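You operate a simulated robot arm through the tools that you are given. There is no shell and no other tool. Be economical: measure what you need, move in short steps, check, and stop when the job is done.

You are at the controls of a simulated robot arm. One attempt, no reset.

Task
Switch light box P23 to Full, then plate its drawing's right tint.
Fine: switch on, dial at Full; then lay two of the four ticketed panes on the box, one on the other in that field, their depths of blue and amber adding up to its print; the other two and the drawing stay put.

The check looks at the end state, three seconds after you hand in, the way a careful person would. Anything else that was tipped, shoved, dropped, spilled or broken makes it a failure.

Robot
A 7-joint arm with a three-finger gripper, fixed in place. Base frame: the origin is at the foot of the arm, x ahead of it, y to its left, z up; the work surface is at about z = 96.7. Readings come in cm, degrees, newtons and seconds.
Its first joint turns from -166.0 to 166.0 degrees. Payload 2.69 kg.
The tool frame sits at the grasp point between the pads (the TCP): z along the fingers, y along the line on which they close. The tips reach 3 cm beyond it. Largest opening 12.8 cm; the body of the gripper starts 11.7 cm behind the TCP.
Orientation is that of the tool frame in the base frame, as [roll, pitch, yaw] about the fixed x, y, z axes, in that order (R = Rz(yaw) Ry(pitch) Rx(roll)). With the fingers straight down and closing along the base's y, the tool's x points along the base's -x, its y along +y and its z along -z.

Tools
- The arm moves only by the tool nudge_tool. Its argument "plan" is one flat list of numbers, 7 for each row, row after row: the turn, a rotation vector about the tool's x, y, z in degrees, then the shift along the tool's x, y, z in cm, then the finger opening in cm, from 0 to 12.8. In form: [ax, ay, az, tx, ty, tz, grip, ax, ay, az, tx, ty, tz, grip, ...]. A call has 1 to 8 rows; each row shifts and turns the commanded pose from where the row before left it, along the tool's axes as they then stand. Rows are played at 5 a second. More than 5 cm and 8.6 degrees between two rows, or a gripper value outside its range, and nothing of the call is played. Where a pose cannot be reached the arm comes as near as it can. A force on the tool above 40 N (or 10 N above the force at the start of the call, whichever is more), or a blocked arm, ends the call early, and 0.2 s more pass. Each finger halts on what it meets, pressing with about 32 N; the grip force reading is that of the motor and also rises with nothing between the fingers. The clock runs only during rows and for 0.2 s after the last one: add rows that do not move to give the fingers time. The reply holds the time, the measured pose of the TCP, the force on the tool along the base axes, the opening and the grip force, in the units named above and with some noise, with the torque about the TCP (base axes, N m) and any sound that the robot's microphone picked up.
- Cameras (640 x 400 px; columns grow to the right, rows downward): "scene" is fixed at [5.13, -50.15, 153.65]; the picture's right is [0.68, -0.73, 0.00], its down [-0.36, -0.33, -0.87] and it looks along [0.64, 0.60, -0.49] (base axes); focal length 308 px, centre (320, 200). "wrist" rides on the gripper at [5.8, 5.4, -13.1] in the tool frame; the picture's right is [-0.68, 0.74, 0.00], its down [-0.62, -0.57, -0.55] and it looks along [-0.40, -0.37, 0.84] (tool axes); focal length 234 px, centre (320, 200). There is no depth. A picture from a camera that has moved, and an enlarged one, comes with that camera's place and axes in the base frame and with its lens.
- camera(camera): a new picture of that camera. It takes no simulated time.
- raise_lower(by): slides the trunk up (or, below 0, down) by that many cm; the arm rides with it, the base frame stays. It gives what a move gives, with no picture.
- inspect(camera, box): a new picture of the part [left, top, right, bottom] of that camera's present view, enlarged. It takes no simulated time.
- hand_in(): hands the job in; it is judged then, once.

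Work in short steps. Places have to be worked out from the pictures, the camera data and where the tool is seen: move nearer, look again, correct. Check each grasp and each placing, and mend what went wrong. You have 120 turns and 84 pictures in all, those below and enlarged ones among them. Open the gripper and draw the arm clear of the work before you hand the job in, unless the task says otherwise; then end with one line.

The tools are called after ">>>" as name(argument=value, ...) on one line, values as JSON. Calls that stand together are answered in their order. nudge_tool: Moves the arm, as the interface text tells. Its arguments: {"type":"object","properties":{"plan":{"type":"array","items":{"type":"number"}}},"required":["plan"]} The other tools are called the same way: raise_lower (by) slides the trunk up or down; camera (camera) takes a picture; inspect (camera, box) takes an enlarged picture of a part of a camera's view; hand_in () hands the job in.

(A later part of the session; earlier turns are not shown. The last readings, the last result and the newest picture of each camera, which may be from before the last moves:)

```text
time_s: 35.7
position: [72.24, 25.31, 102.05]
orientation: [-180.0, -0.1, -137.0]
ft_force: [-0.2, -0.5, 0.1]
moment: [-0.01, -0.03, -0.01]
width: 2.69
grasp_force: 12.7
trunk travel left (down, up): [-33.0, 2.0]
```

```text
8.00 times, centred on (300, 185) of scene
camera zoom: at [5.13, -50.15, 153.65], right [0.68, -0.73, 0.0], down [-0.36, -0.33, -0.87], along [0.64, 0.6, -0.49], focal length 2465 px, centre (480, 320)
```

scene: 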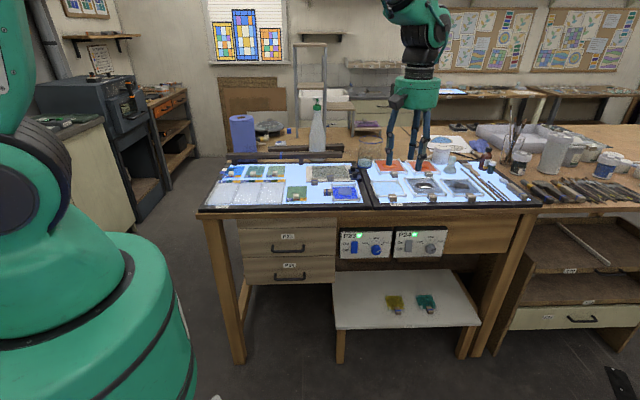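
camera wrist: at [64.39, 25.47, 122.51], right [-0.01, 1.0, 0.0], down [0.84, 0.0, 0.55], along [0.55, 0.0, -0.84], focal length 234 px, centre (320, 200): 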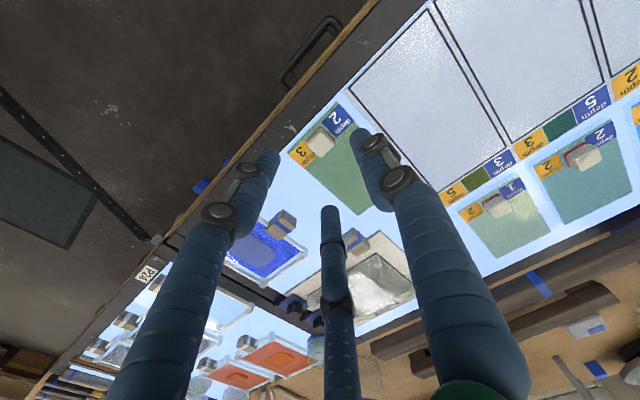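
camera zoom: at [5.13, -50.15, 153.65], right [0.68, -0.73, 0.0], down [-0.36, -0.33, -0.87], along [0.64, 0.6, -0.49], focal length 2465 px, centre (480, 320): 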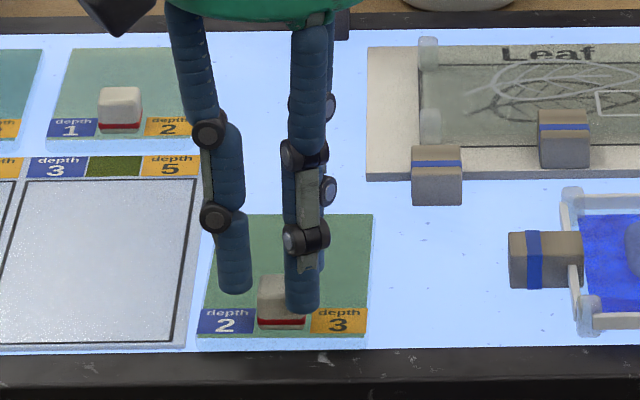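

Grip settled at 2.7 cm. I lift 3 cm and check that the pane hangs level.

>>> nudge_tool(plan=[0, 0, 0, 0, 0, -0.5, 1, 0, 0, 0, 0, 0, -0.5, 1, 0, 0, 0, 0, 0, -1, 1, 0, 0, 0, 0, 0, -1, 1])

>>> inspect(camera="scene", box=[260, 160, 340, 210])

>>> inspect(camera="wrist", box=[220, 0, 540, 220])

```text
time_s: 36.7
position: [72.32, 25.43, 105.12]
orientation: [179.8, 0.1, -137.1]
ft_force: [0.3, -0.4, -2.1]
moment: [-0.01, 0.03, 0.0]
width: 2.72
grasp_force: 12.9
trunk travel left (down, up): [-33.0, 2.0]
```

```text
8.00 times, centred on (300, 185) of scene
camera zoom: at [5.13, -50.15, 153.65], right [0.68, -0.73, 0.0], down [-0.36, -0.33, -0.87], along [0.64, 0.6, -0.49], focal length 2465 px, centre (480, 320)
```

zoom: 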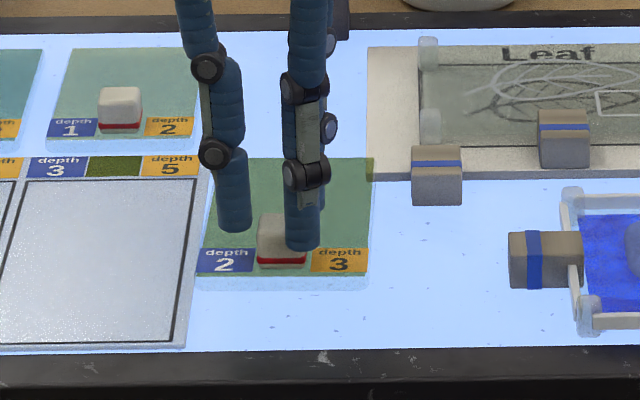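

```text
1.82 times, centred on (380, 110) of wrist
camera zoom: at [64.48, 25.36, 118.22], right [-0.01, 1.0, 0.0], down [0.84, 0.0, 0.55], along [0.55, 0.0, -0.84], focal length 426 px, centre (211, 364)
```

zoom: 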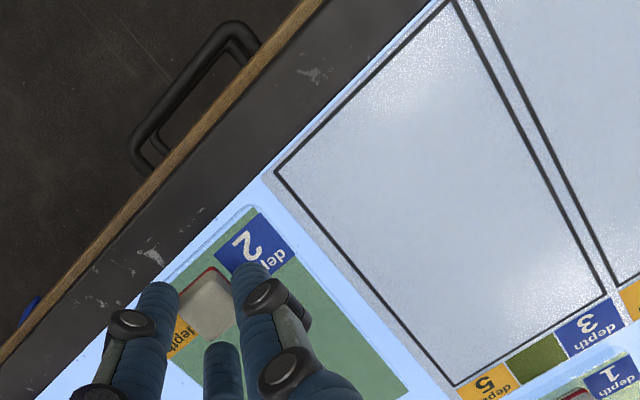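

Pane D is held level. I carry it 9 cm left over the right field (TCP target ≈ (66.6, 32.5)) and check alignment.

>>> nudge_tool(plan=[0, 0, 0, -0.15, 2.3, 0, 1, 0, 0, 0, -0.2, 2.3, 0, 1, 0, 0, 0, -0.15, 2.3, 0, 1, 0, 0, 0, -0.15, 2.2, 0, 1, 0, 0, 0, 0, 0, 1.5, 1])

>>> inspect(camera="scene", box=[230, 160, 310, 210])

>>> camera(camera="wrist")

```text
time_s: 37.9
position: [66.41, 32.29, 103.81]
orientation: [179.9, -0.1, -137.2]
ft_force: [0.2, 0.3, -0.3]
moment: [-0.06, 0.02, 0.01]
width: 2.71
grasp_force: 12.2
trunk travel left (down, up): [-33.0, 2.0]
```

```text
8.00 times, centred on (270, 185) of scene
camera zoom: at [5.13, -50.15, 153.65], right [0.68, -0.73, 0.0], down [-0.36, -0.33, -0.87], along [0.64, 0.6, -0.49], focal length 2465 px, centre (720, 320)
```

zoom: 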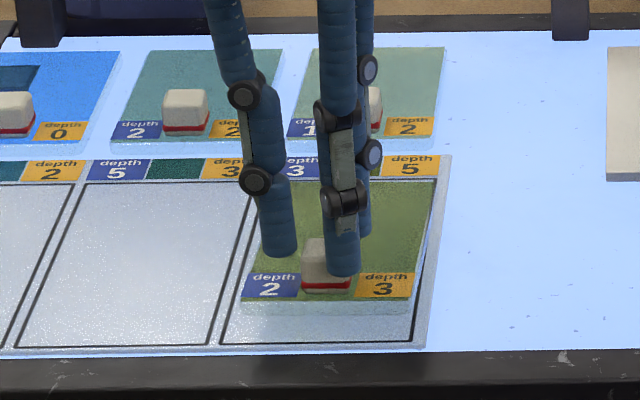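

```text
37 pictures are left
camera wrist: at [58.54, 32.3, 116.72], right [-0.01, 1.0, 0.0], down [0.84, 0.0, 0.55], along [0.55, 0.0, -0.84], focal length 234 px, centre (320, 200)
```

wrist: 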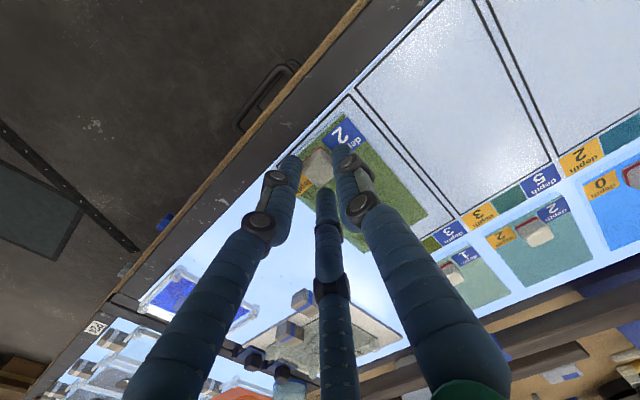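

Over the field but about 0.5 cm too far right and 0.6 cm too far forward; I correct and look again.

>>> nudge_tool(plan=[0, 0, 0, -0.6, 0.5, 0, 1, 0, 0, 0, 0, 0, 0.6, 1, 0, 0, 0, 0, 0, 0, 1])

>>> inspect(camera="scene", box=[230, 160, 310, 210])

>>> inspect(camera="wrist", box=[260, 60, 480, 260])

```text
time_s: 38.7
position: [66.52, 33.18, 103.08]
orientation: [179.9, -0.1, -137.1]
ft_force: [0.3, -0.3, -0.2]
moment: [-0.02, 0.04, 0.02]
width: 2.69
grasp_force: 12.9
trunk travel left (down, up): [-33.0, 2.0]
```

```text
8.00 times, centred on (270, 185) of scene
camera zoom: at [5.13, -50.15, 153.65], right [0.68, -0.73, 0.0], down [-0.36, -0.33, -0.87], along [0.64, 0.6, -0.49], focal length 2465 px, centre (720, 320)
```

zoom: 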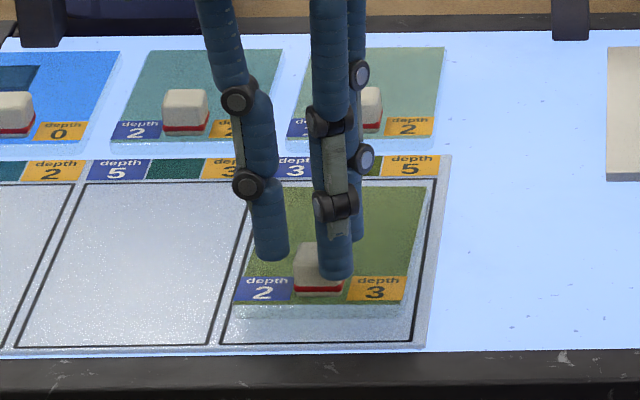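

```text
2.00 times, centred on (370, 160) of wrist
camera zoom: at [58.75, 33.15, 116.14], right [-0.01, 1.0, 0.0], down [0.84, 0.0, 0.55], along [0.55, 0.0, -0.84], focal length 468 px, centre (220, 280)
```

zoom: 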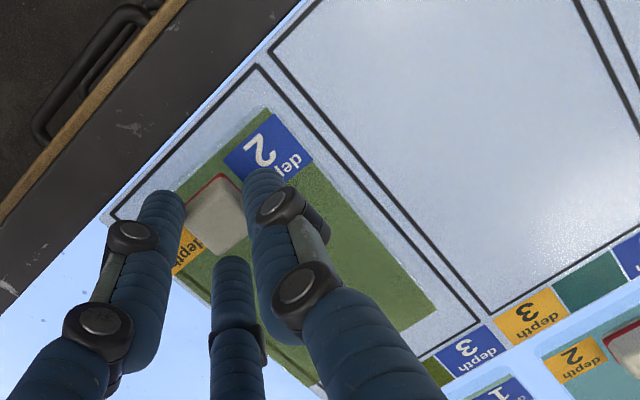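

Now centred in s with ~0.4 cm margin each side. I bring it 0.3 cm forward and lower until it rests.

>>> nudge_tool(plan=[0, 0, 0, 0.3, 0, 0.3, 1, 0, 0, 0, 0, 0, 0.3, 1, 0, 0, 0, 0, 0, 0.2, 1, 0, 0, 0, 0, 0, 0.15, 1, 0, 0, 0, 0, 0, 0, 1])

>>> inspect(camera="scene", box=[230, 160, 310, 210])

```text
time_s: 39.9
position: [66.39, 33.02, 101.98]
orientation: [179.9, -0.1, -137.1]
ft_force: [1.5, -0.3, 7.0]
moment: [0.05, -0.05, 0.16]
width: 2.64
grasp_force: 31.7
trunk travel left (down, up): [-33.0, 2.0]
```

```text
8.00 times, centred on (270, 185) of scene
camera zoom: at [5.13, -50.15, 153.65], right [0.68, -0.73, 0.0], down [-0.36, -0.33, -0.87], along [0.64, 0.6, -0.49], focal length 2465 px, centre (720, 320)
```

zoom: 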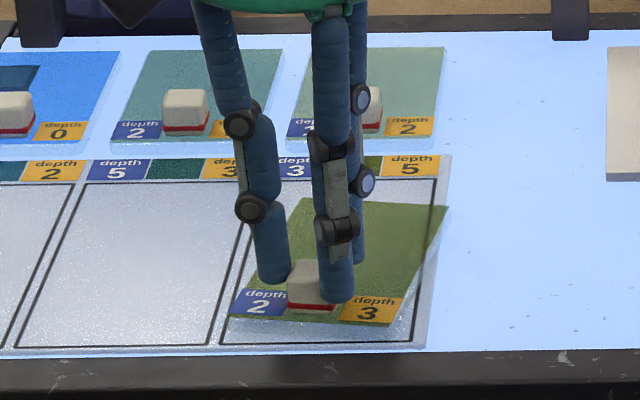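

The pane twisted about 8° clockwise in the grip on touching down. I lift slightly, turn it back and check.

>>> nudge_tool(plan=[0, 0, 0, 0, 0, -0.4, 1, 0, 0, 0, 0, 0, -0.3, 1, 0, 0, -4, 0, 0, 0, 1, 0, 0, -4, 0, 0, 0, 1, 0, 0, 0, 0, 0, 0, 1])

>>> inspect(camera="scene", box=[230, 160, 310, 210])

>>> inspect(camera="wrist", box=[260, 60, 480, 260])

```text
time_s: 41.1
position: [66.59, 32.78, 102.66]
orientation: [179.9, 0.1, -129.1]
ft_force: [-0.8, 0.3, -1.1]
moment: [-0.04, 0.03, -0.01]
width: 2.7
grasp_force: 31.8
trunk travel left (down, up): [-33.0, 2.0]
```

```text
8.00 times, centred on (270, 185) of scene
camera zoom: at [5.13, -50.15, 153.65], right [0.68, -0.73, 0.0], down [-0.36, -0.33, -0.87], along [0.64, 0.6, -0.49], focal length 2465 px, centre (720, 320)
```

zoom: 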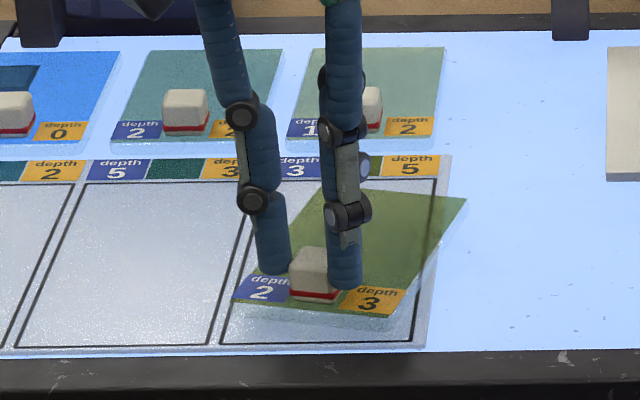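

```text
2.00 times, centred on (370, 160) of wrist
camera zoom: at [58.76, 31.74, 115.71], right [-0.15, 0.99, 0.0], down [0.83, 0.12, 0.55], along [0.54, 0.08, -0.84], focal length 468 px, centre (220, 280)
```

zoom: 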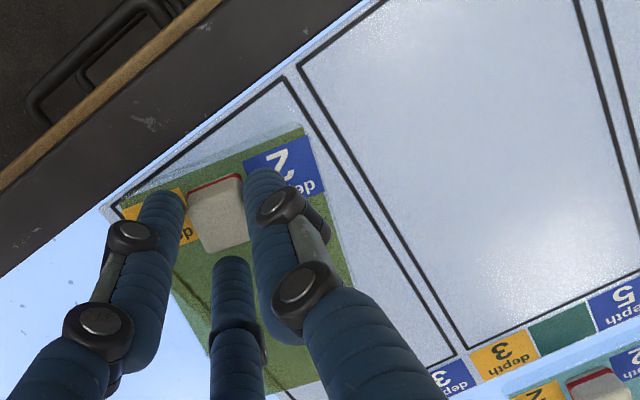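

The pane slipped in the grip while I turned. I add another 7° to see whether it now follows.

>>> nudge_tool(plan=[0, 0, -3.5, 0, 0, 0, 1, 0, 0, -3.5, 0, 0, 0, 1, 0, 0, 0, 0, 0, 0, 1, 0, 0, 0, 0, 0, 0, 1])

>>> inspect(camera="scene", box=[230, 160, 310, 210])

>>> inspect(camera="wrist", box=[260, 60, 480, 260])

```text
time_s: 42.1
position: [66.5, 32.81, 102.66]
orientation: [179.9, 0.0, -122.2]
ft_force: [-0.8, 0.7, -0.7]
moment: [0.01, 0.04, -0.03]
width: 2.7
grasp_force: 31.6
trunk travel left (down, up): [-33.0, 2.0]
```

```text
8.00 times, centred on (270, 185) of scene
camera zoom: at [5.13, -50.15, 153.65], right [0.68, -0.73, 0.0], down [-0.36, -0.33, -0.87], along [0.64, 0.6, -0.49], focal length 2465 px, centre (720, 320)
```

zoom: 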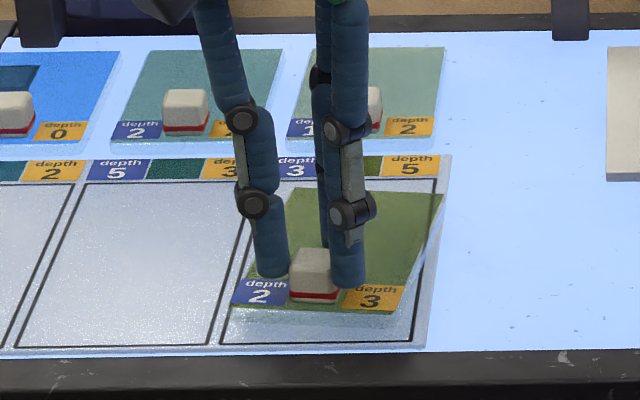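

```text
2.00 times, centred on (370, 160) of wrist
camera zoom: at [58.88, 30.84, 115.71], right [-0.27, 0.96, 0.0], down [0.81, 0.22, 0.55], along [0.53, 0.15, -0.84], focal length 468 px, centre (220, 280)
```

zoom: 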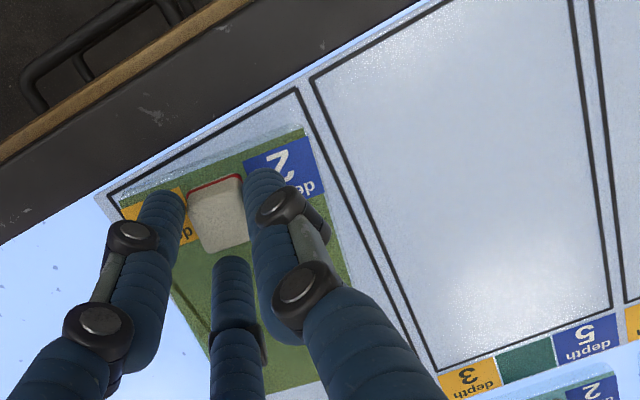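

It now follows rigidly. About 7° remains; I turn it.

>>> nudge_tool(plan=[0, 0, -3.5, 0, 0, 0, 1, 0, 0, -3.5, 0, 0, 0, 1, 0, 0, 0, 0, 0, 0, 1])

>>> inspect(camera="scene", box=[230, 160, 310, 210])

>>> inspect(camera="wrist", box=[260, 60, 480, 260])

```text
time_s: 42.9
position: [66.16, 32.94, 102.72]
orientation: [179.8, 0.0, -115.0]
ft_force: [0.8, -0.1, -1.3]
moment: [-0.01, 0.04, 0.0]
width: 2.7
grasp_force: 31.7
trunk travel left (down, up): [-33.0, 2.0]
```

```text
8.00 times, centred on (270, 185) of scene
camera zoom: at [5.13, -50.15, 153.65], right [0.68, -0.73, 0.0], down [-0.36, -0.33, -0.87], along [0.64, 0.6, -0.49], focal length 2465 px, centre (720, 320)
```

zoom: 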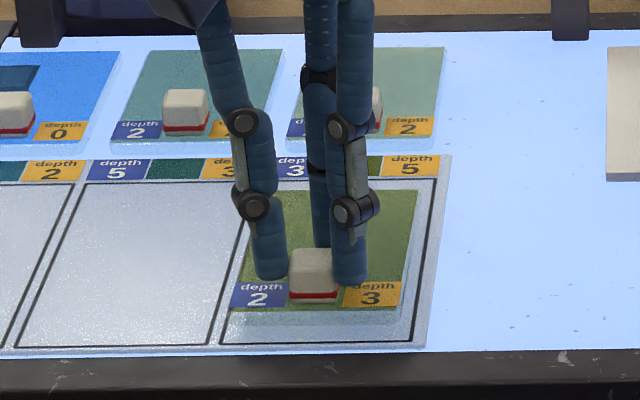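

```text
2.00 times, centred on (370, 160) of wrist
camera zoom: at [59.1, 29.99, 115.73], right [-0.38, 0.92, 0.0], down [0.77, 0.32, 0.55], along [0.51, 0.21, -0.84], focal length 468 px, centre (220, 280)
```

zoom: 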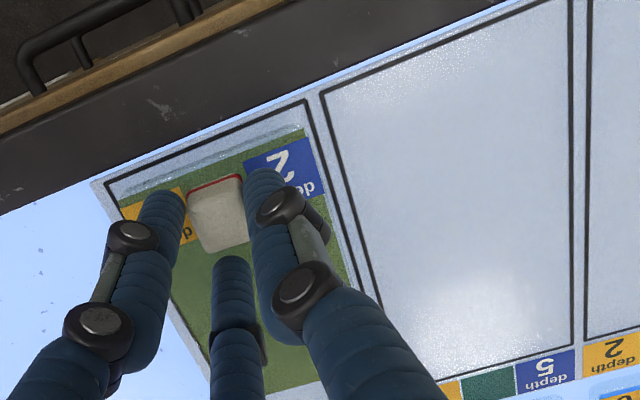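

Nearly parallel. Small correction (1° turn, 0.25 cm right, 0.4 cm forward), then lower to just touch and release.

>>> nudge_tool(plan=[0, 0, -1.2, 0.46, -0.1, 0, 1, 0, 0, 0, 0, 0, 0.3, 1, 0, 0, 0, 0, 0, 0.15, 1, 0, 0, 0, 0, 0, 0.1, 1, 0, 0, 0, 0, 0, 0, 1])

>>> inspect(camera="scene", box=[230, 160, 310, 210])

```text
time_s: 44.1
position: [66.33, 32.51, 102.17]
orientation: [179.9, -0.2, -113.9]
ft_force: [0.8, -0.4, -0.2]
moment: [-0.01, 0.02, 0.01]
width: 2.68
grasp_force: 31.8
trunk travel left (down, up): [-33.0, 2.0]
```

```text
8.00 times, centred on (270, 185) of scene
camera zoom: at [5.13, -50.15, 153.65], right [0.68, -0.73, 0.0], down [-0.36, -0.33, -0.87], along [0.64, 0.6, -0.49], focal length 2465 px, centre (720, 320)
```

zoom: 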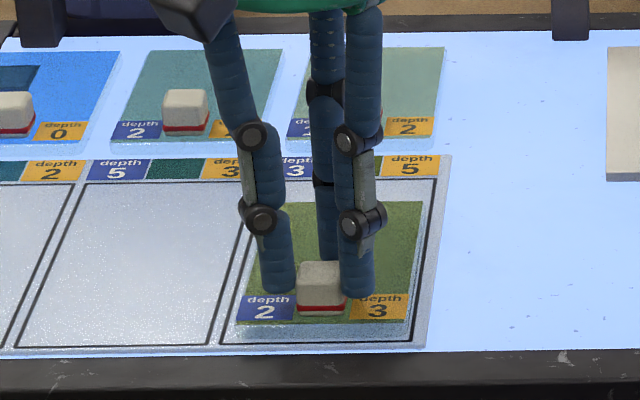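

Well aligned (gaps ≈ 0.5/0.4 cm). I lower 0.15 cm to contact, open, and rise.

>>> nudge_tool(plan=[0, 0, 0, 0, 0, 0.1, 1, 0, 0, 0, 0, 0, 0.05, 1, 0, 0, 0, 0, 0, 0, 3.2, 0, 0, 0, 0, 0, 0, 4.5, 0, 0, 0, 0, 0, 0, 4.5, 0, 0, 0, 0, 0, -2, 4.5, 0, 0, 0, 0, 0, -4, 4.5])

>>> inspect(camera="scene", box=[230, 160, 310, 210])

>>> camera(camera="wrist")

```text
time_s: 45.7
position: [66.07, 32.43, 108.28]
orientation: [179.9, 0.1, -114.0]
ft_force: [-0.8, -0.3, 0.0]
moment: [0.02, -0.04, 0.01]
width: 4.49
grasp_force: 0.3
trunk travel left (down, up): [-33.0, 2.0]
```

```text
8.00 times, centred on (270, 185) of scene
camera zoom: at [5.13, -50.15, 153.65], right [0.68, -0.73, 0.0], down [-0.36, -0.33, -0.87], along [0.64, 0.6, -0.49], focal length 2465 px, centre (720, 320)
```

zoom: 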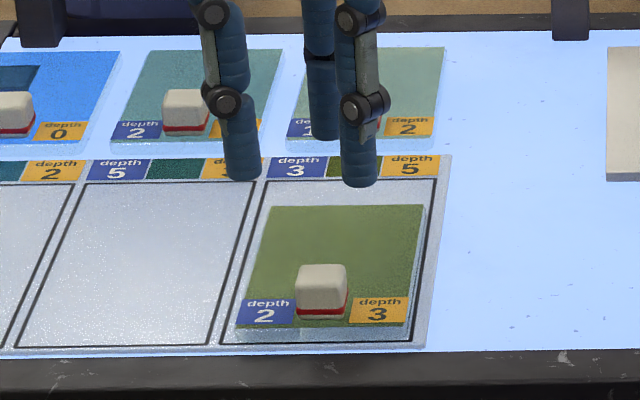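

```text
25 pictures are left
camera wrist: at [58.91, 29.32, 121.32], right [-0.4, 0.92, 0.0], down [0.77, 0.33, 0.55], along [0.5, 0.22, -0.84], focal length 234 px, centre (320, 200)
```

wrist: 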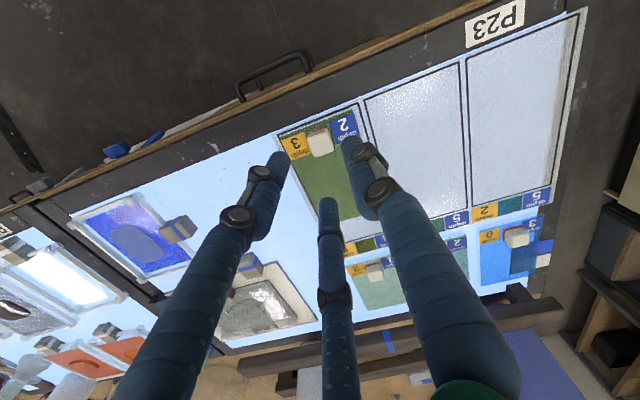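

Pane D lies inside the field, leaving room behind. I move above pane C's block at about (79.8, 46.2), keeping this yaw since the block seats stably in it.

>>> nudge_tool(plan=[0, 0, 0, 0, 0, -2, 5, 0, 0, 0, -4.55, -1.73, 0, 5, 0, 0, 0, -4.55, -1.73, 0, 5, 0, 0, 0, -4.55, -1.73, 0, 5, 0, 0, 0, -4.55, -1.73, 0, 5])

>>> inspect(camera="wrist", box=[240, 60, 440, 230])

```text
time_s: 46.9
position: [80.11, 46.17, 109.91]
orientation: [179.8, 0.0, -113.9]
ft_force: [-1.3, 0.1, -0.7]
moment: [-0.05, -0.01, 0.0]
width: 5.01
grasp_force: 0.1
trunk travel left (down, up): [-33.0, 2.0]
```

```text
2.35 times, centred on (340, 145) of wrist
camera zoom: at [73.03, 43.09, 122.97], right [-0.4, 0.92, 0.0], down [0.77, 0.33, 0.55], along [0.5, 0.22, -0.84], focal length 551 px, centre (273, 329)
```

zoom: 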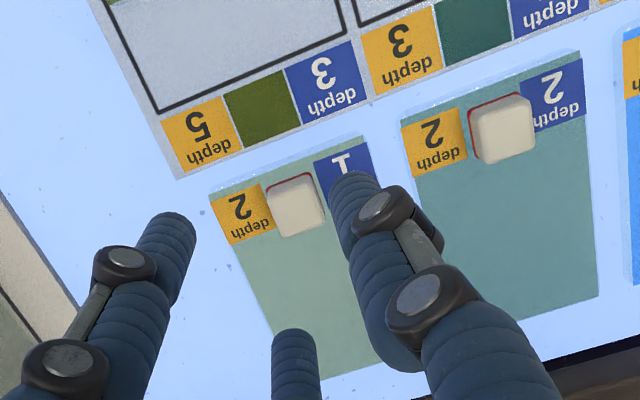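

Block C is ~1.1 cm further in +y; I correct, descend to 103.3 and check.

>>> nudge_tool(plan=[0, 0, 0, -1.0, 0.45, 2, 5, 0, 0, 0, 0, 0, 2.6, 5, 0, 0, 0, 0, 0, 2, 5, 0, 0, 0, 0, 0, 0, 5])

>>> inspect(camera="wrist", box=[240, 60, 440, 230])

```text
time_s: 47.9
position: [80.12, 47.26, 103.28]
orientation: [179.9, 0.0, -114.0]
ft_force: [0.2, 0.6, 0.9]
moment: [0.0, 0.04, 0.01]
width: 5.03
grasp_force: 0.0
trunk travel left (down, up): [-33.0, 2.0]
```

```text
2.35 times, centred on (340, 145) of wrist
camera zoom: at [72.92, 44.19, 116.36], right [-0.4, 0.92, 0.0], down [0.77, 0.33, 0.55], along [0.5, 0.22, -0.84], focal length 551 px, centre (273, 329)
```

zoom: 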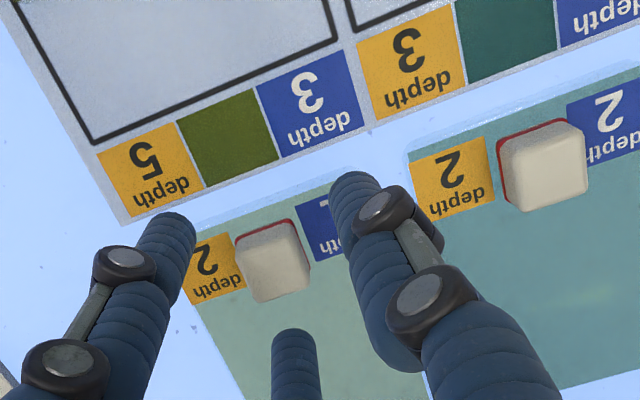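

Centred. I descend 1.2 cm and close on block C.

>>> nudge_tool(plan=[0, 0, 0, 0, 0, 0.7, 5, 0, 0, 0, 0, 0, 0.5, 4, 0, 0, 0, 0, 0, 0, 3.3, 0, 0, 0, 0, 0, 0, 2, 0, 0, 0, 0, 0, 0, 1, 0, 0, 0, 0, 0, 0, 1, 0, 0, 0, 0, 0, 0, 1])

>>> inspect(camera="wrist", box=[240, 60, 440, 230])

```text
time_s: 49.5
position: [79.96, 47.34, 102.1]
orientation: [179.9, 0.0, -113.9]
ft_force: [-0.9, 0.8, 1.3]
moment: [0.03, 0.01, 0.0]
width: 1.01
grasp_force: 0.1
trunk travel left (down, up): [-33.0, 2.0]
```

```text
2.35 times, centred on (340, 145) of wrist
camera zoom: at [72.89, 44.26, 115.2], right [-0.4, 0.92, 0.0], down [0.77, 0.33, 0.55], along [0.5, 0.22, -0.84], focal length 551 px, centre (273, 329)
```

zoom: 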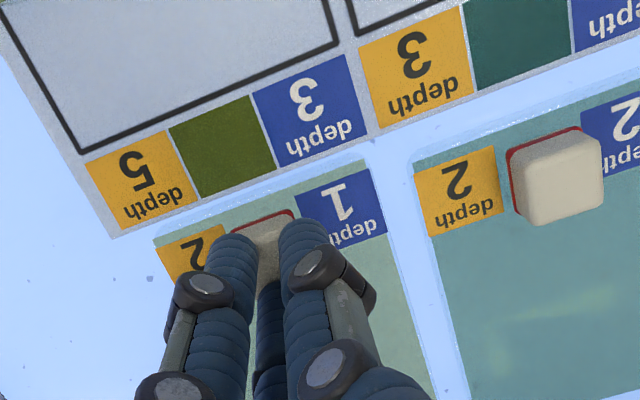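

The fingers closed behind the block: it squeezed out forward between two of the three fingers. Nothing fell; I rise straight up with the fingers closed, then open and look.

>>> nudge_tool(plan=[0, 0, 0, 0, 0, -2, 1, 0, 0, 0, 0, 0, -3, 1, 0, 0, 3.2, 0, 0, -2, 3, 0, 0, 3.3, 0, 0, 0, 5])

>>> inspect(camera="wrist", box=[240, 60, 440, 230])

>>> inspect(camera="scene", box=[230, 150, 310, 210])

```text
time_s: 50.5
position: [80.08, 47.41, 109.06]
orientation: [179.9, -0.1, -120.4]
ft_force: [0.0, -0.3, 0.0]
moment: [-0.01, 0.0, -0.03]
width: 4.97
grasp_force: 0.1
trunk travel left (down, up): [-33.0, 2.0]
```

```text
2.35 times, centred on (340, 145) of wrist
camera zoom: at [72.51, 45.14, 122.24], right [-0.29, 0.96, 0.0], down [0.8, 0.24, 0.55], along [0.52, 0.16, -0.84], focal length 551 px, centre (273, 329)
```

zoom: 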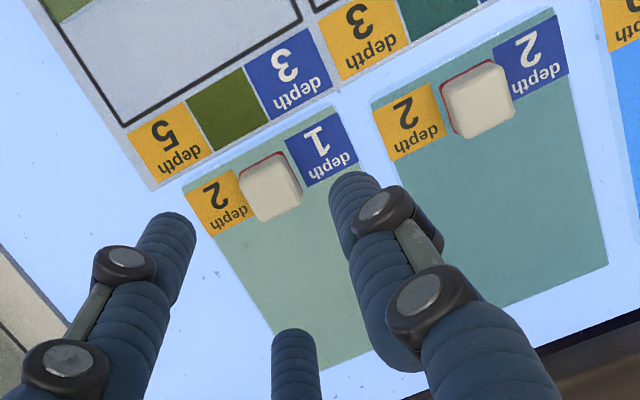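

```text
6.67 times, centred on (270, 180) of scene
camera zoom: at [5.13, -50.15, 153.65], right [0.68, -0.73, 0.0], down [-0.36, -0.33, -0.87], along [0.64, 0.6, -0.49], focal length 2054 px, centre (653, 333)
```

zoom: 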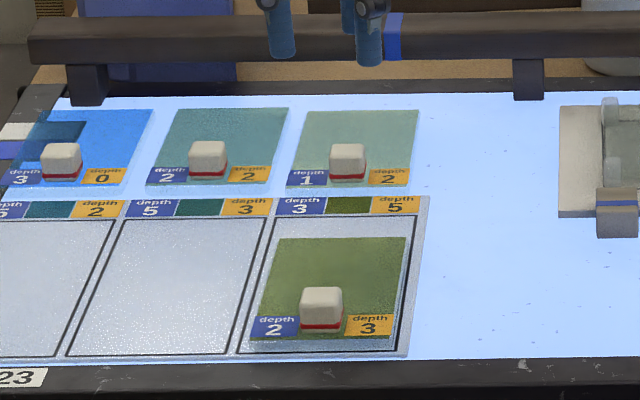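

Pane C stayed flat and parallel, shifted slightly. With the yaw at -120° one finger faces a block corner, so the block can't slip between fingers. I realign and descend.

>>> nudge_tool(plan=[0, 0, 0, 0.75, 0.29, 2, 5, 0, 0, 0, 0, 0, 2.5, 5, 0, 0, 0, 0, 0, 1.3, 5, 0, 0, 0, 0, 0, 0, 5])

>>> inspect(camera="wrist", box=[240, 60, 440, 230])

```text
time_s: 51.5
position: [79.38, 46.84, 103.44]
orientation: [179.9, 0.0, -120.4]
ft_force: [-0.3, 0.0, 0.2]
moment: [0.02, -0.02, 0.04]
width: 4.99
grasp_force: 0.1
trunk travel left (down, up): [-33.0, 2.0]
```

```text
2.35 times, centred on (340, 145) of wrist
camera zoom: at [71.9, 44.68, 116.47], right [-0.29, 0.96, 0.0], down [0.8, 0.24, 0.55], along [0.52, 0.16, -0.84], focal length 551 px, centre (273, 329)
```

zoom: 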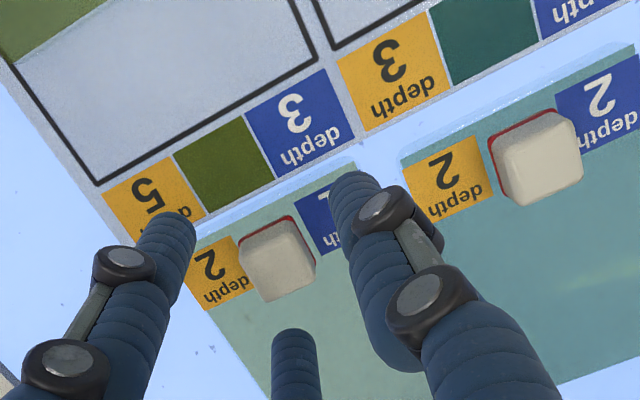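

Centred as intended. I descend 1.2 cm and close.

>>> nudge_tool(plan=[0, 0, 0, 0, 0, 0.7, 5, 0, 0, 0, 0, 0, 0.5, 4.2, 0, 0, 0, 0, 0, 0, 3.6, 0, 0, 0, 0, 0, 0, 3.1, 0, 0, 0, 0, 0, 0, 2.6, 0, 0, 0, 0, 0, 0, 2.1, 0, 0, 0, 0, 0, 0, 1.6, 0, 0, 0, 0, 0, 0, 1.6])

>>> inspect(camera="wrist", box=[240, 60, 440, 230])

```text
time_s: 53.3
position: [79.29, 46.75, 102.25]
orientation: [179.9, 0.0, -120.4]
ft_force: [1.5, 0.1, 5.8]
moment: [0.04, -0.14, 0.02]
width: 1.61
grasp_force: 0.6
trunk travel left (down, up): [-33.0, 2.0]
```

```text
2.35 times, centred on (340, 145) of wrist
camera zoom: at [71.86, 44.59, 115.27], right [-0.29, 0.96, 0.0], down [0.8, 0.24, 0.55], along [0.52, 0.16, -0.84], focal length 551 px, centre (273, 329)
```

zoom: 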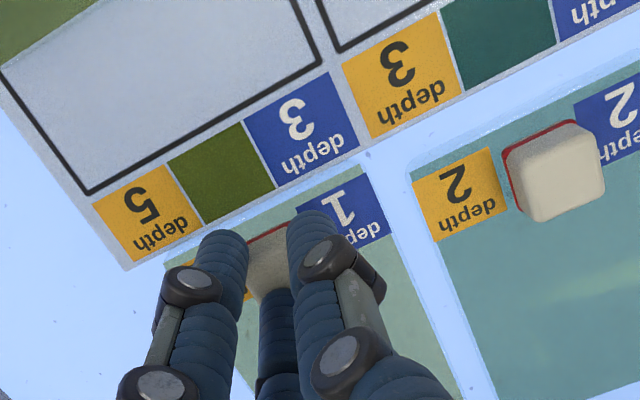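

The width closed below the block size with an upward force: I think the fingertips ride on the block's rounded top, engaging too shallowly. I open and go lower in small steps, watching force.

>>> nudge_tool(plan=[0, 0, 0, 0, 0, -0.5, 1.6, 0, 0, 0, 0, 0, -1.0, 3, 0, 0, 0, 0, 0, 0, 5, 0, 0, 0, 0, 0, 0, 5])

>>> inspect(camera="wrist", box=[240, 60, 440, 230])

>>> inspect(camera="scene", box=[250, 155, 300, 190])

```text
time_s: 54.3
position: [79.37, 46.89, 103.71]
orientation: [179.8, 0.0, -120.4]
ft_force: [0.2, 0.7, -0.2]
moment: [-0.01, 0.0, 0.02]
width: 5.01
grasp_force: 0.0
trunk travel left (down, up): [-33.0, 2.0]
```

```text
2.35 times, centred on (340, 145) of wrist
camera zoom: at [71.9, 44.62, 116.69], right [-0.29, 0.96, 0.0], down [0.8, 0.24, 0.55], along [0.52, 0.16, -0.84], focal length 551 px, centre (273, 329)
```

zoom: 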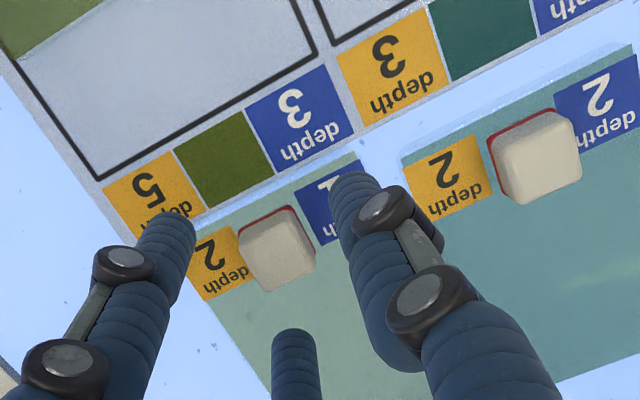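

```text
11.43 times, centred on (275, 172) of scene
camera zoom: at [5.13, -50.15, 153.65], right [0.68, -0.73, 0.0], down [-0.36, -0.33, -0.87], along [0.64, 0.6, -0.49], focal length 3521 px, centre (834, 514)
```

zoom: 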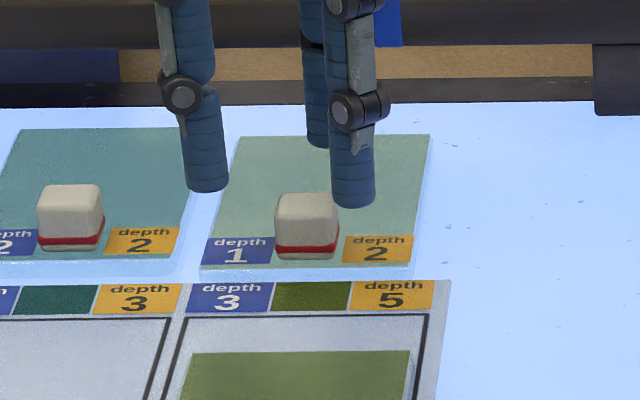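

Confirmed: the block hardly moved, so the tips slid over its top. I descend lower in small steps to find the pane surface.

>>> nudge_tool(plan=[0, 0, 0, 0, 0, 1.2, 5, 0, 0, 0, 0, 0, 0.5, 5, 0, 0, 0, 0, 0, 0.2, 5, 0, 0, 0, 0, 0, 0.15, 5, 0, 0, 0, 0, 0, 0, 5])

```text
time_s: 55.5
position: [79.36, 46.99, 101.59]
orientation: [180.0, 0.0, -120.4]
ft_force: [-0.4, -0.8, 0.1]
moment: [-0.03, 0.02, 0.01]
width: 5.0
grasp_force: 0.1
trunk travel left (down, up): [-33.0, 2.0]
```

No contact yet; another 0.4 cm in tiny steps.

>>> nudge_tool(plan=[0, 0, 0, 0, 0, 0.15, 5, 0, 0, 0, 0, 0, 0.1, 5, 0, 0, 0, 0, 0, 0.1, 5, 0, 0, 0, 0, 0, 0, 5])

>>> inspect(camera="scene", box=[250, 155, 300, 190])

```text
time_s: 56.5
position: [79.49, 46.88, 101.3]
orientation: [179.9, 0.1, -120.3]
ft_force: [0.4, 0.0, 0.5]
moment: [0.02, 0.02, 0.01]
width: 4.97
grasp_force: 0.1
trunk travel left (down, up): [-33.0, 2.0]
```

```text
11.43 times, centred on (275, 172) of scene
camera zoom: at [5.13, -50.15, 153.65], right [0.68, -0.73, 0.0], down [-0.36, -0.33, -0.87], along [0.64, 0.6, -0.49], focal length 3521 px, centre (834, 514)
```

zoom: 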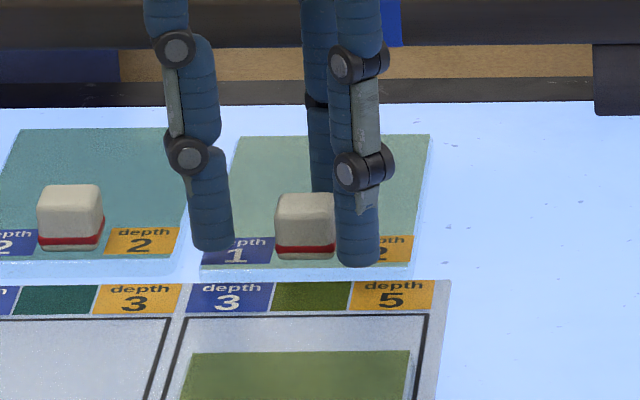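

Tips are now near the pane surface, beside the block over its full height. I close.

>>> nudge_tool(plan=[0, 0, 0, 0, 0, 0, 4, 0, 0, 0, 0, 0, 0, 3.3, 0, 0, 0, 0, 0, 0, 2.8, 0, 0, 0, 0, 0, 0, 2.3, 0, 0, 0, 0, 0, 0, 1.8, 0, 0, 0, 0, 0, 0, 1.4, 0, 0, 0, 0, 0, 0, 1.4])

>>> inspect(camera="wrist", box=[240, 60, 440, 230])

```text
time_s: 58.1
position: [79.33, 46.87, 101.22]
orientation: [180.0, 0.1, -120.4]
ft_force: [-0.1, -0.2, 0.6]
moment: [0.14, -0.14, 0.15]
width: 2.54
grasp_force: 32.7
trunk travel left (down, up): [-33.0, 2.0]
```

```text
2.35 times, centred on (340, 145) of wrist
camera zoom: at [71.94, 44.67, 114.28], right [-0.29, 0.96, 0.0], down [0.8, 0.24, 0.55], along [0.52, 0.16, -0.84], focal length 551 px, centre (273, 329)
```

zoom: 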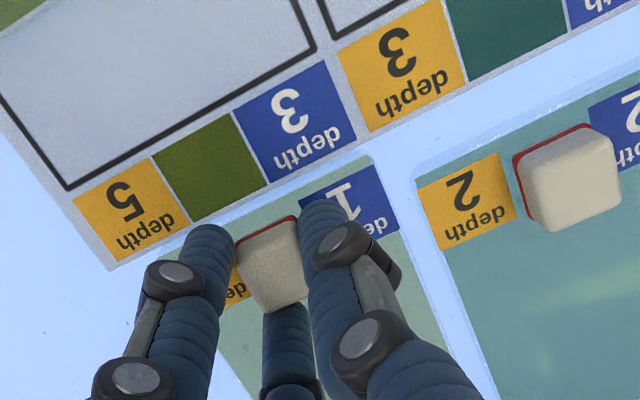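

Firm grip at 2.54 cm with 32.7 N. I lift 4.5 cm and check.

>>> nudge_tool(plan=[0, 0, 0, 0, 0, -0.5, 1.4, 0, 0, 0, 0, 0, -1, 1.4, 0, 0, 0, 0, 0, -1.5, 1.4, 0, 0, 0, 0, 0, -1.5, 1.4])

>>> inspect(camera="scene", box=[230, 150, 310, 210])

```text
time_s: 59.1
position: [79.39, 46.93, 105.72]
orientation: [179.9, 0.0, -120.3]
ft_force: [0.0, -0.4, -0.4]
moment: [-0.02, 0.04, -0.01]
width: 2.53
grasp_force: 32.1
trunk travel left (down, up): [-33.0, 2.0]
```

```text
6.67 times, centred on (270, 180) of scene
camera zoom: at [5.13, -50.15, 153.65], right [0.68, -0.73, 0.0], down [-0.36, -0.33, -0.87], along [0.64, 0.6, -0.49], focal length 2054 px, centre (653, 333)
```

zoom: 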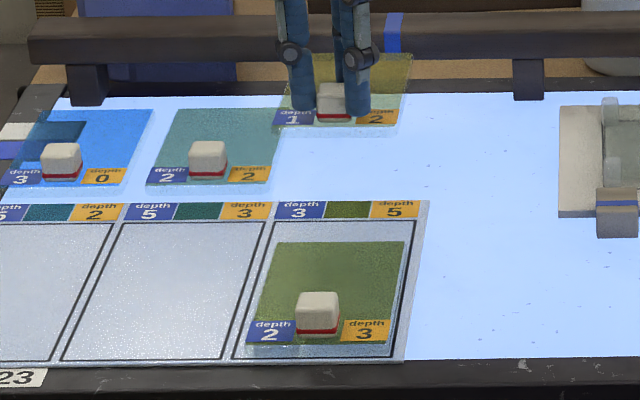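

Pane C is lifted level. The drawing sheet got nudged about half a centimetre by pane C as it slid forward; I'll mend that afterwards. Now I carry C over the field, aiming 3.2 cm behind D's block.

>>> nudge_tool(plan=[0, 0, 0, 4.16, 0.87, 0, 1.4, 0, 0, 0, 4.16, 0.87, 0, 1.4, 0, 0, 0, 4.16, 0.87, 0, 1.4, 0, 0, 0, 4.12, 0.89, 0, 1.4, 0, 0, 0, 0, 0, 0, 1.4])

>>> inspect(camera="scene", box=[230, 160, 310, 210])

>>> inspect(camera="wrist", box=[240, 60, 440, 230])

```text
time_s: 60.3
position: [67.88, 34.25, 105.61]
orientation: [179.9, 0.0, -120.3]
ft_force: [-0.7, 0.1, 0.3]
moment: [0.0, -0.02, -0.06]
width: 2.56
grasp_force: 32.0
trunk travel left (down, up): [-33.0, 2.0]
```

```text
8.00 times, centred on (270, 185) of scene
camera zoom: at [5.13, -50.15, 153.65], right [0.68, -0.73, 0.0], down [-0.36, -0.33, -0.87], along [0.64, 0.6, -0.49], focal length 2465 px, centre (720, 320)
```

zoom: 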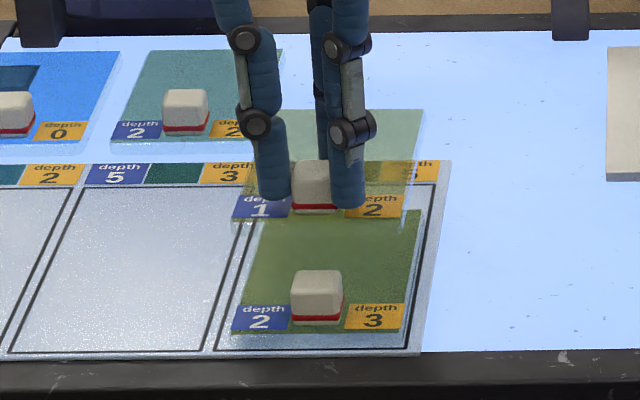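

```text
2.35 times, centred on (340, 145) of wrist
camera zoom: at [60.43, 32.09, 118.68], right [-0.29, 0.96, 0.0], down [0.8, 0.24, 0.55], along [0.52, 0.16, -0.84], focal length 551 px, centre (273, 329)
```

zoom: 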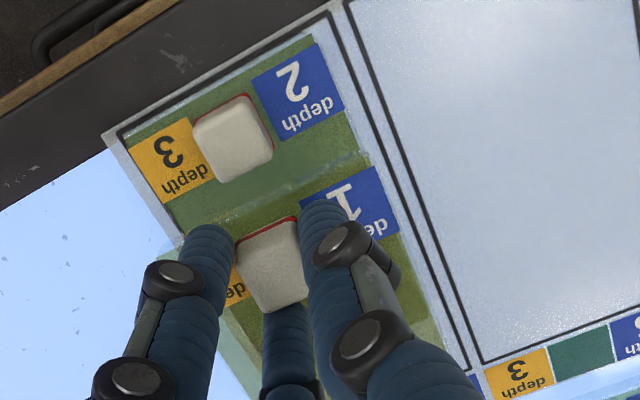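

C is lined up about 3.1 cm behind D's edge, with ~2° of twist. I correct the twist, lower most of the way and check.

>>> nudge_tool(plan=[0, 0, -2, 0, 0, 0, 1.4, 0, 0, 0, 0, 0, 1.2, 1.4, 0, 0, 0, 0, 0, 1.2, 1.4, 0, 0, 0, 0, 0, 0.7, 1.4, 0, 0, 0, 0, 0, 0, 1.4])

>>> inspect(camera="scene", box=[230, 160, 310, 210])

```text
time_s: 61.5
position: [67.97, 34.17, 102.6]
orientation: [179.8, 0.0, -118.4]
ft_force: [1.0, 0.5, -2.0]
moment: [-0.06, 0.03, 0.02]
width: 2.54
grasp_force: 32.4
trunk travel left (down, up): [-33.0, 2.0]
```

```text
8.00 times, centred on (270, 185) of scene
camera zoom: at [5.13, -50.15, 153.65], right [0.68, -0.73, 0.0], down [-0.36, -0.33, -0.87], along [0.64, 0.6, -0.49], focal length 2465 px, centre (720, 320)
```

zoom: 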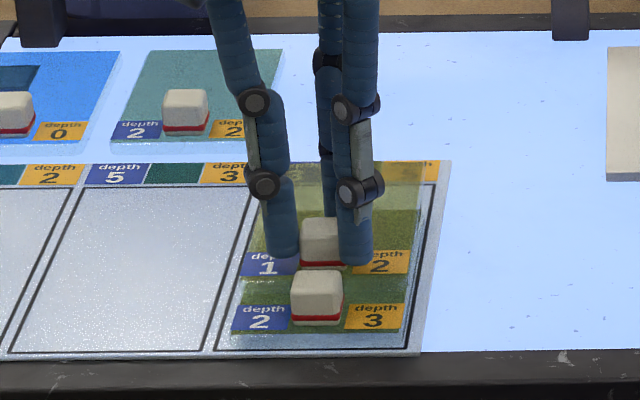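

Clear of D's block and parallel. I lower the last ~0.7 cm in small steps.

>>> nudge_tool(plan=[0, 0, 0, 0, 0, 0.3, 1.4, 0, 0, 0, 0, 0, 0.15, 1.4, 0, 0, 0, 0, 0, 0.1, 1.4, 0, 0, 0, 0, 0, 0, 1.4])

```text
time_s: 62.5
position: [68.07, 34.36, 102.18]
orientation: [179.9, 0.1, -118.4]
ft_force: [-1.8, 0.5, 6.2]
moment: [0.07, 0.04, 0.08]
width: 2.58
grasp_force: 31.8
trunk travel left (down, up): [-33.0, 2.0]
```

Contact felt (~6 N). I open just enough, rise, and look.

>>> nudge_tool(plan=[0, 0, 0, 0, 0, 0, 2.9, 0, 0, 0, 0, 0, 0, 3.5, 0, 0, 0, 0, 0, 0, 3.8, 0, 0, 0, 0, 0, -1, 3.8, 0, 0, 0, 0, 0, -3, 3.8, 0, 0, 0, 0, 0, -4, 3.8])

>>> inspect(camera="scene", box=[230, 160, 310, 210])

>>> inspect(camera="wrist", box=[240, 60, 480, 260])

```text
time_s: 63.9
position: [68.11, 34.43, 110.49]
orientation: [179.9, 0.0, -118.4]
ft_force: [1.3, -0.6, 0.1]
moment: [0.06, -0.01, 0.03]
width: 3.79
grasp_force: 0.1
trunk travel left (down, up): [-33.0, 2.0]
```

```text
8.00 times, centred on (270, 185) of scene
camera zoom: at [5.13, -50.15, 153.65], right [0.68, -0.73, 0.0], down [-0.36, -0.33, -0.87], along [0.64, 0.6, -0.49], focal length 2465 px, centre (720, 320)
```

zoom: 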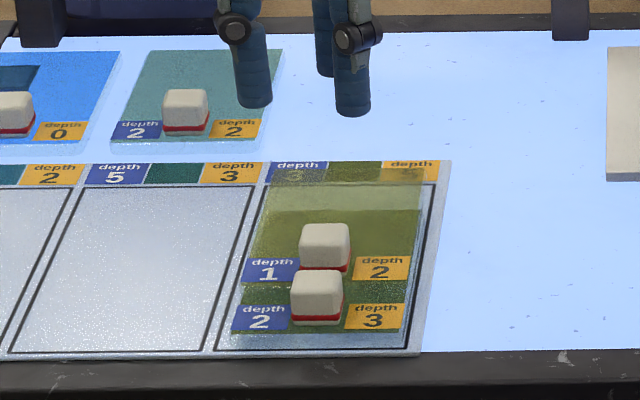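

```text
2.00 times, centred on (360, 160) of wrist
camera zoom: at [60.67, 31.87, 123.46], right [-0.33, 0.95, 0.0], down [0.79, 0.27, 0.55], along [0.52, 0.18, -0.84], focal length 468 px, centre (240, 280)
```

zoom: 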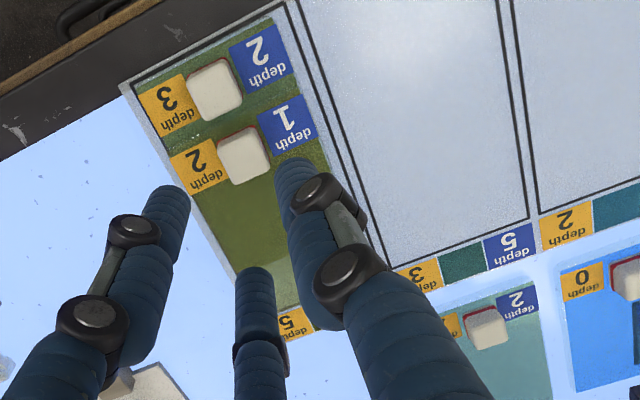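

Both panes lie stacked inside the field, blocks clear of each other. The sheet sits ~0.5 cm from its original place (−s, −d); I'll gently drag it back with the closed fingertips on the blank middle field. First I position above it.

>>> nudge_tool(plan=[0, 0, 0, -1.9, 2.95, 0, 1.5, 0, 0, 0, -1.85, 2.95, 0, 0, 0, 0, 0, 0, 0, 4, 0, 0, 0, 0, 0, 0, 4, 0, 0, 0, 0, 0, 0, 0.6, 0, 0, 0, 0, 0, 0, 0, 0])

>>> inspect(camera="scene", box=[210, 155, 310, 215])

```text
time_s: 65.3
position: [64.52, 40.29, 101.71]
orientation: [179.9, 0.1, -118.3]
ft_force: [0.1, -0.1, 0.6]
moment: [0.06, -0.01, -0.01]
width: 0.22
grasp_force: 31.0
trunk travel left (down, up): [-33.0, 2.0]
```

```text
6.40 times, centred on (260, 185) of scene
camera zoom: at [5.13, -50.15, 153.65], right [0.68, -0.73, 0.0], down [-0.36, -0.33, -0.87], along [0.64, 0.6, -0.49], focal length 1972 px, centre (704, 296)
```

zoom: 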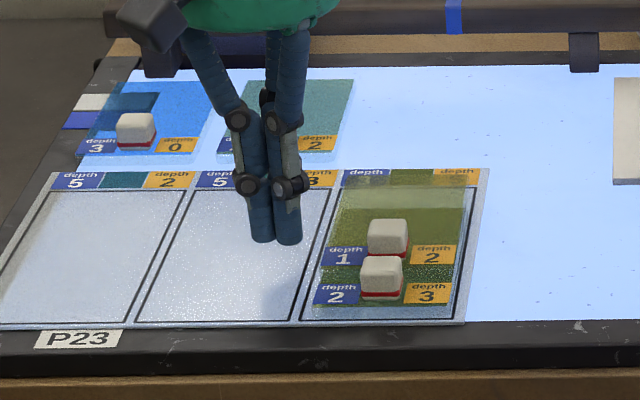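

Fingertips are over the middle field just above the sheet, clear of the panes. I lower in small steps to find contact.

>>> nudge_tool(plan=[0, 0, 0, 0, 0, 0.2, 0, 0, 0, 0, 0, 0, 0.2, 0, 0, 0, 0, 0, 0, 0.15, 0, 0, 0, 0, 0, 0, 0.15, 0, 0, 0, 0, 0, 0, 0, 0])

```text
time_s: 66.5
position: [64.63, 40.3, 100.89]
orientation: [179.9, 0.1, -118.4]
ft_force: [0.5, -0.2, -0.8]
moment: [0.01, 0.03, -0.02]
width: 0.2
grasp_force: 31.5
trunk travel left (down, up): [-33.0, 2.0]
```

No contact at z = 100.9; I continue.

>>> nudge_tool(plan=[0, 0, 0, 0, 0, 0.12, 0, 0, 0, 0, 0, 0, 0.12, 0, 0, 0, 0, 0, 0, 0.1, 0, 0, 0, 0, 0, 0, 0, 0])

```text
time_s: 67.5
position: [64.71, 40.3, 100.54]
orientation: [179.8, -0.1, -118.3]
ft_force: [0.5, -0.1, -0.5]
moment: [-0.02, -0.01, 0.0]
width: 0.21
grasp_force: 31.2
trunk travel left (down, up): [-33.0, 2.0]
```

Still free; continuing in 0.1 cm steps.

>>> nudge_tool(plan=[0, 0, 0, 0, 0, 0.1, 0, 0, 0, 0, 0, 0, 0.1, 0, 0, 0, 0, 0, 0, 0.1, 0, 0, 0, 0, 0, 0, 0, 0])

```text
time_s: 68.5
position: [64.58, 40.46, 100.37]
orientation: [179.9, 0.0, -118.3]
ft_force: [0.6, -0.4, 0.2]
moment: [0.02, 0.03, 0.02]
width: 0.22
grasp_force: 30.9
trunk travel left (down, up): [-33.0, 2.0]
```

>>> nudge_tool(plan=[0, 0, 0, 0, 0, 0.1, 0, 0, 0, 0, 0, 0, 0.1, 0, 0, 0, 0, 0, 0, 0.08, 0, 0, 0, 0, 0, 0, 0, 0])

```text
time_s: 69.5
position: [64.63, 40.33, 99.96]
orientation: [179.9, 0.1, -118.4]
ft_force: [0.4, -0.5, 0.5]
moment: [0.02, -0.01, 0.0]
width: 0.2
grasp_force: 31.4
trunk travel left (down, up): [-33.0, 2.0]
```

Tips are at z ≈ 97.0, so the sheet is at about 96.8. I continue to contact.

>>> nudge_tool(plan=[0, 0, 0, 0, 0, 0.1, 0, 0, 0, 0, 0, 0, 0.1, 0, 0, 0, 0, 0, 0, 0, 0])

```text
time_s: 70.3
position: [64.59, 40.36, 99.74]
orientation: [179.9, 0.0, -118.3]
ft_force: [-0.1, 0.2, 0.1]
moment: [0.01, -0.03, -0.03]
width: 0.22
grasp_force: 31.4
trunk travel left (down, up): [-33.0, 2.0]
```

>>> nudge_tool(plan=[0, 0, 0, 0, 0, 0.1, 0, 0, 0, 0, 0, 0, 0, 0])

>>> inspect(camera="scene", box=[210, 155, 310, 215])

```text
time_s: 70.9
position: [64.74, 40.43, 99.78]
orientation: [179.9, 0.0, -118.5]
ft_force: [0.2, -0.1, 1.8]
moment: [0.01, 0.06, -0.01]
width: 0.22
grasp_force: 31.4
trunk travel left (down, up): [-33.0, 2.0]
```

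```text
6.40 times, centred on (260, 185) of scene
camera zoom: at [5.13, -50.15, 153.65], right [0.68, -0.73, 0.0], down [-0.36, -0.33, -0.87], along [0.64, 0.6, -0.49], focal length 1972 px, centre (704, 296)
```

zoom: 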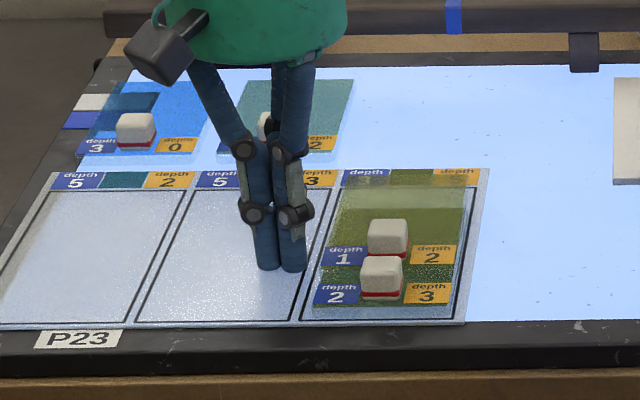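

Contact begins. I press ~0.15 cm more and drag the sheet back by about 0.5 cm (+d) and 0.25 cm (+s).

>>> nudge_tool(plan=[0, 0, 0, 0, 0, 0.1, 0, 0, 0, 0, 0, 0, 0.08, 0, 0, 0, 0, 0, 0, 0, 0])

```text
time_s: 71.7
position: [64.71, 40.41, 99.77]
orientation: [180.0, 0.3, -118.4]
ft_force: [4.0, -4.2, 20.8]
moment: [-0.23, -0.14, -0.07]
width: 0.59
grasp_force: 31.3
trunk travel left (down, up): [-33.0, 2.0]
```

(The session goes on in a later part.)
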